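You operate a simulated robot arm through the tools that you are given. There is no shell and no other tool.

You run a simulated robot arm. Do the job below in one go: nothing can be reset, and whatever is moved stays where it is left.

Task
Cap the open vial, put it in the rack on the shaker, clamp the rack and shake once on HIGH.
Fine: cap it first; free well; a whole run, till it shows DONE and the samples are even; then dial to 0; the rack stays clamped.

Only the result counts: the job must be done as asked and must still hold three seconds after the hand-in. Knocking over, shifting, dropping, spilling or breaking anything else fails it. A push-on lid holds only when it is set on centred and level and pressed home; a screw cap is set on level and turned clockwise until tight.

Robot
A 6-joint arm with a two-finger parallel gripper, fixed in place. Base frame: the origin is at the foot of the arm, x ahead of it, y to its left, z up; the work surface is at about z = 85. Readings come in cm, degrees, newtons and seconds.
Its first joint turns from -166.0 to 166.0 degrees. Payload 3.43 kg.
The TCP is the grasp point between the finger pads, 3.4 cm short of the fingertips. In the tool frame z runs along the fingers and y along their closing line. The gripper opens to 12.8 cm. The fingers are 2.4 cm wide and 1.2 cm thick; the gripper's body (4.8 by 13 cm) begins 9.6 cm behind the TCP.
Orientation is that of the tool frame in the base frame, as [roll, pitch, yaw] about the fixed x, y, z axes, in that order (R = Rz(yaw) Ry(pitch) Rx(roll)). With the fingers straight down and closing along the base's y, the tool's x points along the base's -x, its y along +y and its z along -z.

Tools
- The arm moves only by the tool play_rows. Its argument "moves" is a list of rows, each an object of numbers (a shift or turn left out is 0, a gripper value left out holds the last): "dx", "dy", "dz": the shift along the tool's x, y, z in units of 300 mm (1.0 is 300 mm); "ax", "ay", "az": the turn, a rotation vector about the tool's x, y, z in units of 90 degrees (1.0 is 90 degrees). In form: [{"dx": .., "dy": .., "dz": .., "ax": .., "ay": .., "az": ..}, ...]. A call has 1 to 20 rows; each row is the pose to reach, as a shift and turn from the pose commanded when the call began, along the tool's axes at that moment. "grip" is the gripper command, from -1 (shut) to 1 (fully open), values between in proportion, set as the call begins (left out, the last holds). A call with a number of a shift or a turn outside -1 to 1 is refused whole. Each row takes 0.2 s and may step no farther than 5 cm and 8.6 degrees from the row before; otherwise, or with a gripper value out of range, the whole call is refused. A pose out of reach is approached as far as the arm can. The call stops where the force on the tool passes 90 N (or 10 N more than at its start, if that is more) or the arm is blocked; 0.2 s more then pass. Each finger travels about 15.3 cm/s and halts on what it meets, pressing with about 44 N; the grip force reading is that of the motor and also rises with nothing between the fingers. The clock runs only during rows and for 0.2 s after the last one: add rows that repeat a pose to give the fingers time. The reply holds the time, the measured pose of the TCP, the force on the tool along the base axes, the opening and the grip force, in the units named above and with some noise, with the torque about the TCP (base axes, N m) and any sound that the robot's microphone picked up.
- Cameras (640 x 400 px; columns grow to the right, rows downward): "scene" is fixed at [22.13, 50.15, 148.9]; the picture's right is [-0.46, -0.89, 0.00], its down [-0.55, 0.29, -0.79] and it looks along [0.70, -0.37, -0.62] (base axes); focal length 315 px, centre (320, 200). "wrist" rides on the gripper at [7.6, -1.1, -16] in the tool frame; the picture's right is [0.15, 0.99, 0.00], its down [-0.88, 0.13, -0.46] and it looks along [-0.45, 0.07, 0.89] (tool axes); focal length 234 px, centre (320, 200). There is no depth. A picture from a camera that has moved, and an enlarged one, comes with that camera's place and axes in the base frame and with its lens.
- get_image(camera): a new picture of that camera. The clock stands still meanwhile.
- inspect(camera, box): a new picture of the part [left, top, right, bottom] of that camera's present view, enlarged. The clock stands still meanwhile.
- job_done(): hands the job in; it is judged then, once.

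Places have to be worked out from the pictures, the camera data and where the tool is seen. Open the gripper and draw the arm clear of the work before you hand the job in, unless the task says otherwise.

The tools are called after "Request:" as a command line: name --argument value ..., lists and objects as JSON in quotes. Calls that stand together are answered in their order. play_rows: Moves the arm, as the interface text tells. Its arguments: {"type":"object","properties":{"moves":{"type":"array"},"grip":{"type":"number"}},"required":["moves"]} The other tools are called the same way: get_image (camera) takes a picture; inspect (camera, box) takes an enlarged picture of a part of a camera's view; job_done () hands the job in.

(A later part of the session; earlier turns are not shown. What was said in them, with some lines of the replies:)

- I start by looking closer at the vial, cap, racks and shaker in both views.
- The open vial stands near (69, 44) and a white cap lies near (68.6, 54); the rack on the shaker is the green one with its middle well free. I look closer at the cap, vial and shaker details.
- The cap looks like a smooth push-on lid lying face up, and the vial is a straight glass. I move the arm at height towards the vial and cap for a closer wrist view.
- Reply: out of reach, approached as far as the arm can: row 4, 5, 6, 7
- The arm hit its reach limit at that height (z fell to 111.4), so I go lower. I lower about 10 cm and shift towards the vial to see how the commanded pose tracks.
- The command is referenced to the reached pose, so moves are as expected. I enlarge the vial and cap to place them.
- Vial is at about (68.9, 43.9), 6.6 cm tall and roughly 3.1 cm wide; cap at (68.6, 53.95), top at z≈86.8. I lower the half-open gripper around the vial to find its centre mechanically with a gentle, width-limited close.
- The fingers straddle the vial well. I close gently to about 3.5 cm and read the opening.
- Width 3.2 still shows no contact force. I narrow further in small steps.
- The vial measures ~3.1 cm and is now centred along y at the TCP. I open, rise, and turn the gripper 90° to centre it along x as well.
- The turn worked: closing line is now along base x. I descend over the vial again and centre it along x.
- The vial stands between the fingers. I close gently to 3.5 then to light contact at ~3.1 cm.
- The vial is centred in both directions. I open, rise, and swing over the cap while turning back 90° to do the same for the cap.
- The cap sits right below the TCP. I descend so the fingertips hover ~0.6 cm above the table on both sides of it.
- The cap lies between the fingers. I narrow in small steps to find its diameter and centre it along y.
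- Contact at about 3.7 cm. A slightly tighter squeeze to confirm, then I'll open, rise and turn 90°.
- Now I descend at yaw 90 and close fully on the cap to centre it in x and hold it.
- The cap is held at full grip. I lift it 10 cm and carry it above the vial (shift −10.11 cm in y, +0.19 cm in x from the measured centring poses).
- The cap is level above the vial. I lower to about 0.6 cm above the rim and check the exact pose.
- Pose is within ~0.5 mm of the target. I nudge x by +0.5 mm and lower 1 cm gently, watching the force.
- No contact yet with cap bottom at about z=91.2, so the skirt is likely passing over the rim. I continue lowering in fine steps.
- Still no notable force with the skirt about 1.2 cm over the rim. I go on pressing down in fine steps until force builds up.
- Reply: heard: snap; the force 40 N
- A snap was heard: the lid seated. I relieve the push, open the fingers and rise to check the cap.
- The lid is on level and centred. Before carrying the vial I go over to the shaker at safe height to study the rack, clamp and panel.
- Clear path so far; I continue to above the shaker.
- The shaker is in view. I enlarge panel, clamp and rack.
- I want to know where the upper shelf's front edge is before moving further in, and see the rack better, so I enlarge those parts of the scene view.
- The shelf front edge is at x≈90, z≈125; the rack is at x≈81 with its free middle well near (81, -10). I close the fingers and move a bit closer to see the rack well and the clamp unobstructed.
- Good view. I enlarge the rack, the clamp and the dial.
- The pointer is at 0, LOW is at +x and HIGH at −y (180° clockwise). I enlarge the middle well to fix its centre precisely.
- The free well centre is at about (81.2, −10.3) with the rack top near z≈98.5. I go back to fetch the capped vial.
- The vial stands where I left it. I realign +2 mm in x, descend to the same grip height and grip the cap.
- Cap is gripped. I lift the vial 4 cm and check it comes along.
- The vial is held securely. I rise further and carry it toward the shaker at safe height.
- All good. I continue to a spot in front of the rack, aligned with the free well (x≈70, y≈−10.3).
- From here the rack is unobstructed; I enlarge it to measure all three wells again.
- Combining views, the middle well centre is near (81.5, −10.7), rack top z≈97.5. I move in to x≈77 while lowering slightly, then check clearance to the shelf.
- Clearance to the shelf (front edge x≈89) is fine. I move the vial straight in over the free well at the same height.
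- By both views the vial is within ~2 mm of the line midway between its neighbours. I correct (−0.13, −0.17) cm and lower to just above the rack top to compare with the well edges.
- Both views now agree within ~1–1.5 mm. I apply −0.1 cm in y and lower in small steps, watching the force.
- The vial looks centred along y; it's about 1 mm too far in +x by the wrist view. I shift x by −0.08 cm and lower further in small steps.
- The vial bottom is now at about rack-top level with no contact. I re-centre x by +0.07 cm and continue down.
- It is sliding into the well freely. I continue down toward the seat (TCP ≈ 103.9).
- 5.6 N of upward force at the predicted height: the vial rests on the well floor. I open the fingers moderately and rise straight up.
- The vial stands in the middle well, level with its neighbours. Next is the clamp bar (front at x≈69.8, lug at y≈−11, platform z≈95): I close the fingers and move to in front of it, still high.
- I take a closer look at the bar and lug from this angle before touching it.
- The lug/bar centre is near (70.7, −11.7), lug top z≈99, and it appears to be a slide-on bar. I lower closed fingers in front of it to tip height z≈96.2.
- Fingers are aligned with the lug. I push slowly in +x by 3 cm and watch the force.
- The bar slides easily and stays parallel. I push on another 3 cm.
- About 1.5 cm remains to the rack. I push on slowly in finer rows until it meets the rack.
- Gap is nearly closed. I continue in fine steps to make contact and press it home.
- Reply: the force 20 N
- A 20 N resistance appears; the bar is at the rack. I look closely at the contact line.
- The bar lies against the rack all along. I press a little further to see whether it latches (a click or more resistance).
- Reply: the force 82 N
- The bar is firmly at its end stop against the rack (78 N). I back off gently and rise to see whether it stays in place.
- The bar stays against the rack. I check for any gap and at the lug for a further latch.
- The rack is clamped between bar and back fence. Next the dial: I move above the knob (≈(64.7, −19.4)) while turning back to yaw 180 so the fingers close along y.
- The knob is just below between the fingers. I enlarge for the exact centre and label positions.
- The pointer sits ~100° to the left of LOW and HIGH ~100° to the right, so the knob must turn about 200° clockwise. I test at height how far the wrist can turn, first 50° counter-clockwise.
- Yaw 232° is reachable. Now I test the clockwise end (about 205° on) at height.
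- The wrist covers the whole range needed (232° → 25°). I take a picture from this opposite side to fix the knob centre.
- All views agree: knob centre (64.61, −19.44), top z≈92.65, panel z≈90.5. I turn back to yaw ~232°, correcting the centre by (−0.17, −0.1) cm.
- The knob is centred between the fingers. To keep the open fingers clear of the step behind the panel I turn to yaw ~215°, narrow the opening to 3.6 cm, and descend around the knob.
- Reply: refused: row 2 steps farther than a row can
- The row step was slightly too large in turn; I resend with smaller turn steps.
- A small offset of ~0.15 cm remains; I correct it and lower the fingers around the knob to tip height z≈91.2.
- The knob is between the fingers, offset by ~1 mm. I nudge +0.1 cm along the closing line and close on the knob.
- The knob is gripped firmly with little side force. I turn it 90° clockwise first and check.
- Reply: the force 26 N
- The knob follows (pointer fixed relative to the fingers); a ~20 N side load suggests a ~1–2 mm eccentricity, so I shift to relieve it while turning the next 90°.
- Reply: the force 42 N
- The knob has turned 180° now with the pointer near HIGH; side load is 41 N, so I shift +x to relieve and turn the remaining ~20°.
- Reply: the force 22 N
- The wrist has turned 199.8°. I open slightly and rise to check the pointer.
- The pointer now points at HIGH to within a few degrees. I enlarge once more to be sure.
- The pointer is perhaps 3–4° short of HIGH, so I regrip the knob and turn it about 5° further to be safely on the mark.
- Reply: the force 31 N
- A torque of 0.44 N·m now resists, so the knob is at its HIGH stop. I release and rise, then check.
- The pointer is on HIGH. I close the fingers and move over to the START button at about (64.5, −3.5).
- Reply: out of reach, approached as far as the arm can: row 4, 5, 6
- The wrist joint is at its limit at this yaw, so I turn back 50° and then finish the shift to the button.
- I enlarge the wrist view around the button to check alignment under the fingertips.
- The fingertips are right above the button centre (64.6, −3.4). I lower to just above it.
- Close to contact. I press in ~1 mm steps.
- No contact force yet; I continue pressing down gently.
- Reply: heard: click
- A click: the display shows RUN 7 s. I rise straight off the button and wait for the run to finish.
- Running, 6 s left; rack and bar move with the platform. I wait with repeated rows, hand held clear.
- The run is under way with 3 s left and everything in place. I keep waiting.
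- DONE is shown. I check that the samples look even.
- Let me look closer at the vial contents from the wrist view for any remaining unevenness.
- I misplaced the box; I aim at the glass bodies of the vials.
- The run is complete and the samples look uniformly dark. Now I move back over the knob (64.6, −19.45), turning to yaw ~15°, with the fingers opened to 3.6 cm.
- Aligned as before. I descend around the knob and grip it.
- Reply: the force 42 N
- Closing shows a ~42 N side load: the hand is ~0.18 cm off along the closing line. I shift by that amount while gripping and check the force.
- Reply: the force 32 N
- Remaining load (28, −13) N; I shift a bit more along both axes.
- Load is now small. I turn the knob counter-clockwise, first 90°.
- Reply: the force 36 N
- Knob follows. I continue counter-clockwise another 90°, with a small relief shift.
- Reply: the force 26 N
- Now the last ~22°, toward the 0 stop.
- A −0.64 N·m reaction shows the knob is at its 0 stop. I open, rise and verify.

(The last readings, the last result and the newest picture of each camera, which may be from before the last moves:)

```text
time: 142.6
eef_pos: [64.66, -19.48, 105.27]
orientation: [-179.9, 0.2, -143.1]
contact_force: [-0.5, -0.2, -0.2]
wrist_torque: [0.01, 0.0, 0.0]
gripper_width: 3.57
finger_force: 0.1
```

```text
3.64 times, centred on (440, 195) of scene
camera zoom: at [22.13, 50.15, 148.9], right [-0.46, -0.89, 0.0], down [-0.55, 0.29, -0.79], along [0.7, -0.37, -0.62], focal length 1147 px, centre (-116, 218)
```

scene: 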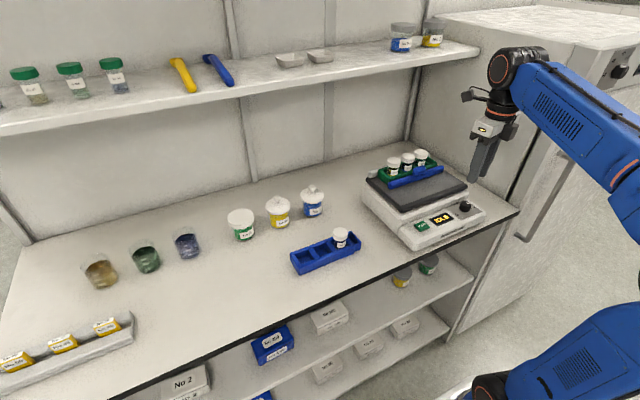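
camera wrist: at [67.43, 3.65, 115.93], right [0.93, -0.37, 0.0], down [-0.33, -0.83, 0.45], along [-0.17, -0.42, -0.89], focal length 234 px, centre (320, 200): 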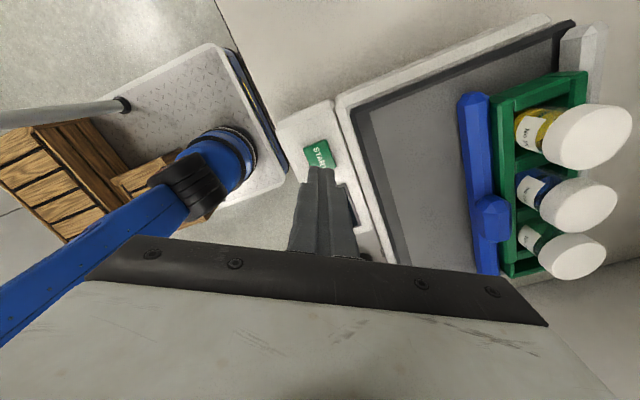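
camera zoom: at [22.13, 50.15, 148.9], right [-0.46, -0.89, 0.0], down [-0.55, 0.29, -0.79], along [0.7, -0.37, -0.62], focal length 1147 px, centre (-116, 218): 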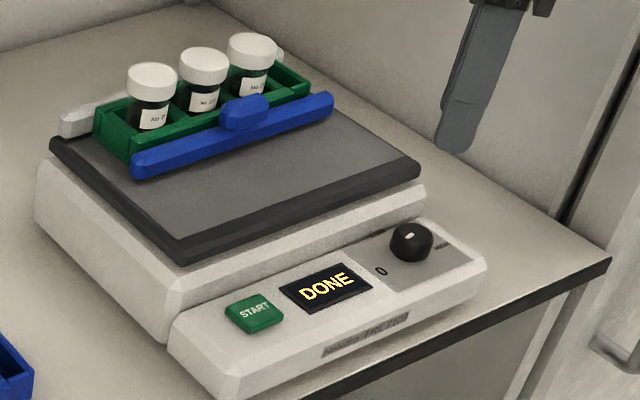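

The dial is on 0, the display shows DONE and the rack is clamped. I open the gripper and draw the arm back clear of the work.

Request:
play_rows --moves '[{"dz": -0.1}, {"dx": 0.04, "dy": 0.08, "dz": -0.2}, {"dx": 0.08, "dy": 0.17, "dz": -0.267}, {"dx": 0.12, "dy": 0.25, "dz": -0.267}, {"dx": 0.167, "dy": 0.333, "dz": -0.267}, {"dx": 0.167, "dy": 0.333, "dz": -0.267}]' --grip 1

Request:
get_image --camera "scene"

Request:
inspect --camera "scene" --box '[375, 140, 455, 200]'

```text
time: 144.0
eef_pos: [54.7, -14.43, 113.1]
orientation: [-179.9, 0.1, -143.1]
contact_force: [-0.3, -0.2, -0.8]
wrist_torque: [-0.01, -0.01, 0.03]
gripper_width: 12.81
finger_force: 0.0
```

```text
taken
```

scene: 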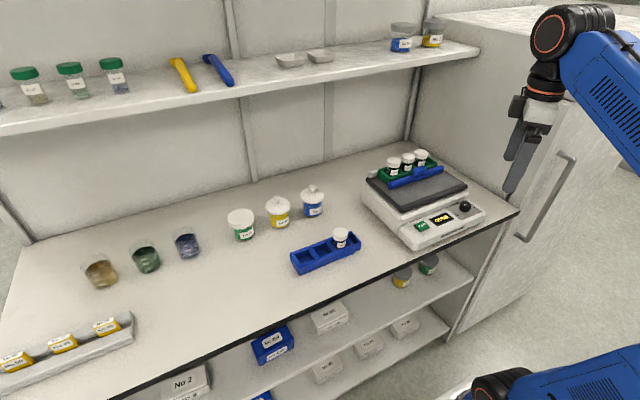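

```text
6.67 times, centred on (415, 170) of scene
camera zoom: at [22.13, 50.15, 148.9], right [-0.46, -0.89, 0.0], down [-0.55, 0.29, -0.79], along [0.7, -0.37, -0.62], focal length 2103 px, centre (-313, 400)
```

zoom: 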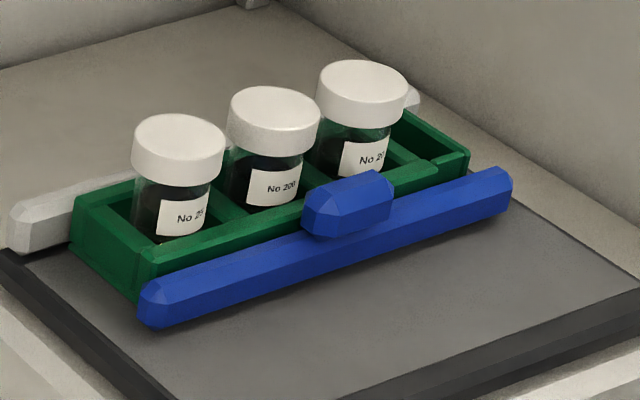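

All other objects stand as before. I check with the wrist camera that the bar is still tight against the rack.

Request:
get_image --camera "wrist"

Request:
inspect --camera "scene" --box '[380, 160, 430, 195]'

Request:
inspect --camera "scene" --box '[410, 150, 460, 190]'

```text
taken
camera wrist: at [49.27, -19.91, 129.16], right [-0.71, 0.7, 0.0], down [0.62, 0.63, 0.46], along [0.32, 0.32, -0.89], focal length 234 px, centre (320, 200)
```

wrist: 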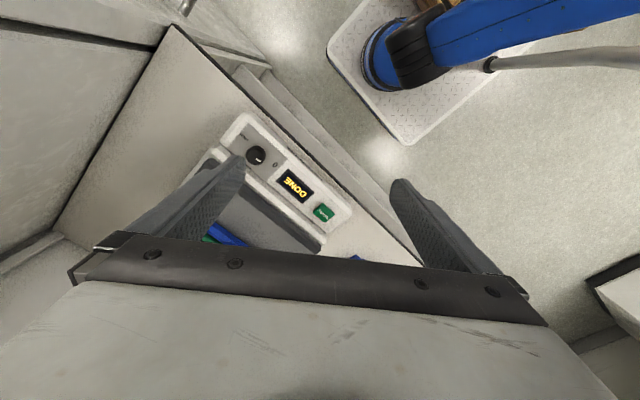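

```text
11.43 times, centred on (405, 178) of scene
camera zoom: at [22.13, 50.15, 148.9], right [-0.46, -0.89, 0.0], down [-0.55, 0.29, -0.79], along [0.7, -0.37, -0.62], focal length 3605 px, centre (-651, 457)
```

zoom: 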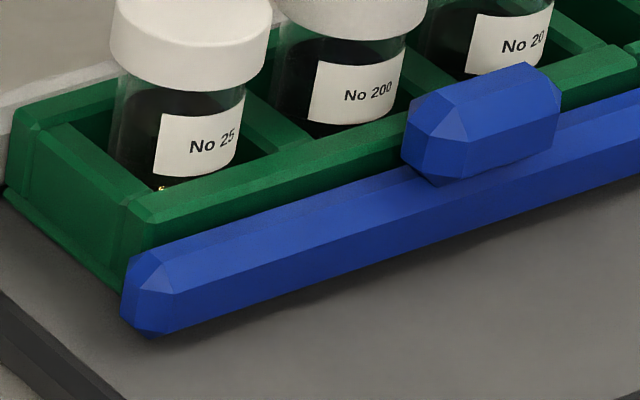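

```text
10.00 times, centred on (435, 170) of scene
camera zoom: at [22.13, 50.15, 148.9], right [-0.46, -0.89, 0.0], down [-0.55, 0.29, -0.79], along [0.7, -0.37, -0.62], focal length 3154 px, centre (-830, 500)
```

zoom: 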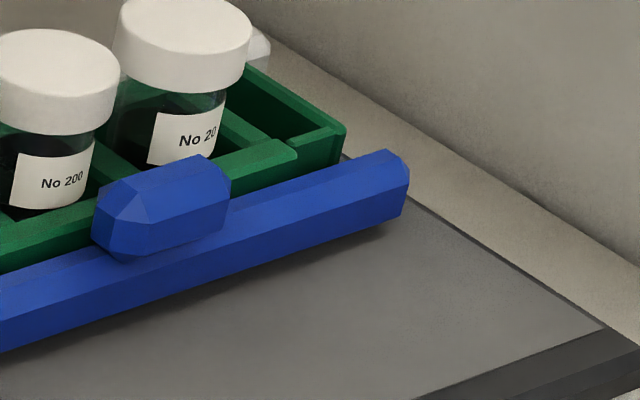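

The bar is still tight against the rack, all three capped vials sit level, the display shows DONE with the dial on 0, and the gripper is open and clear. I hand the job in.

Request:
job_done

```text
The job is handed in.
```

The job is done and handed in. The open vial (No 200) is capped, shaken and still in the clamped rack on the shaker. I haven't been told the result of the judging.

- **Cap:** the push-on lid went on centred and level, and I heard it snap home.
- **Rack:** the vial is in the free middle well of the green rack, level with the vials on either side.
- **Clamp:** the blue bar is pushed up hard against the rack. It was still tight after the run. I heard no latch click, so I take it that the bar holds by being pressed home.
- **Run:** one run on HIGH, from START until the display showed DONE.
- **Samples:** all three look evenly dark. I judged this by eye, and a tiny yellow fleck showed near the bottom of the No 25 vial, which could be a reflection.
- **Dial:** back on 0, turned until it reached its stop.

In the last picture everything else on the bench stood where it had been. The gripper is open and the arm is drawn clear.
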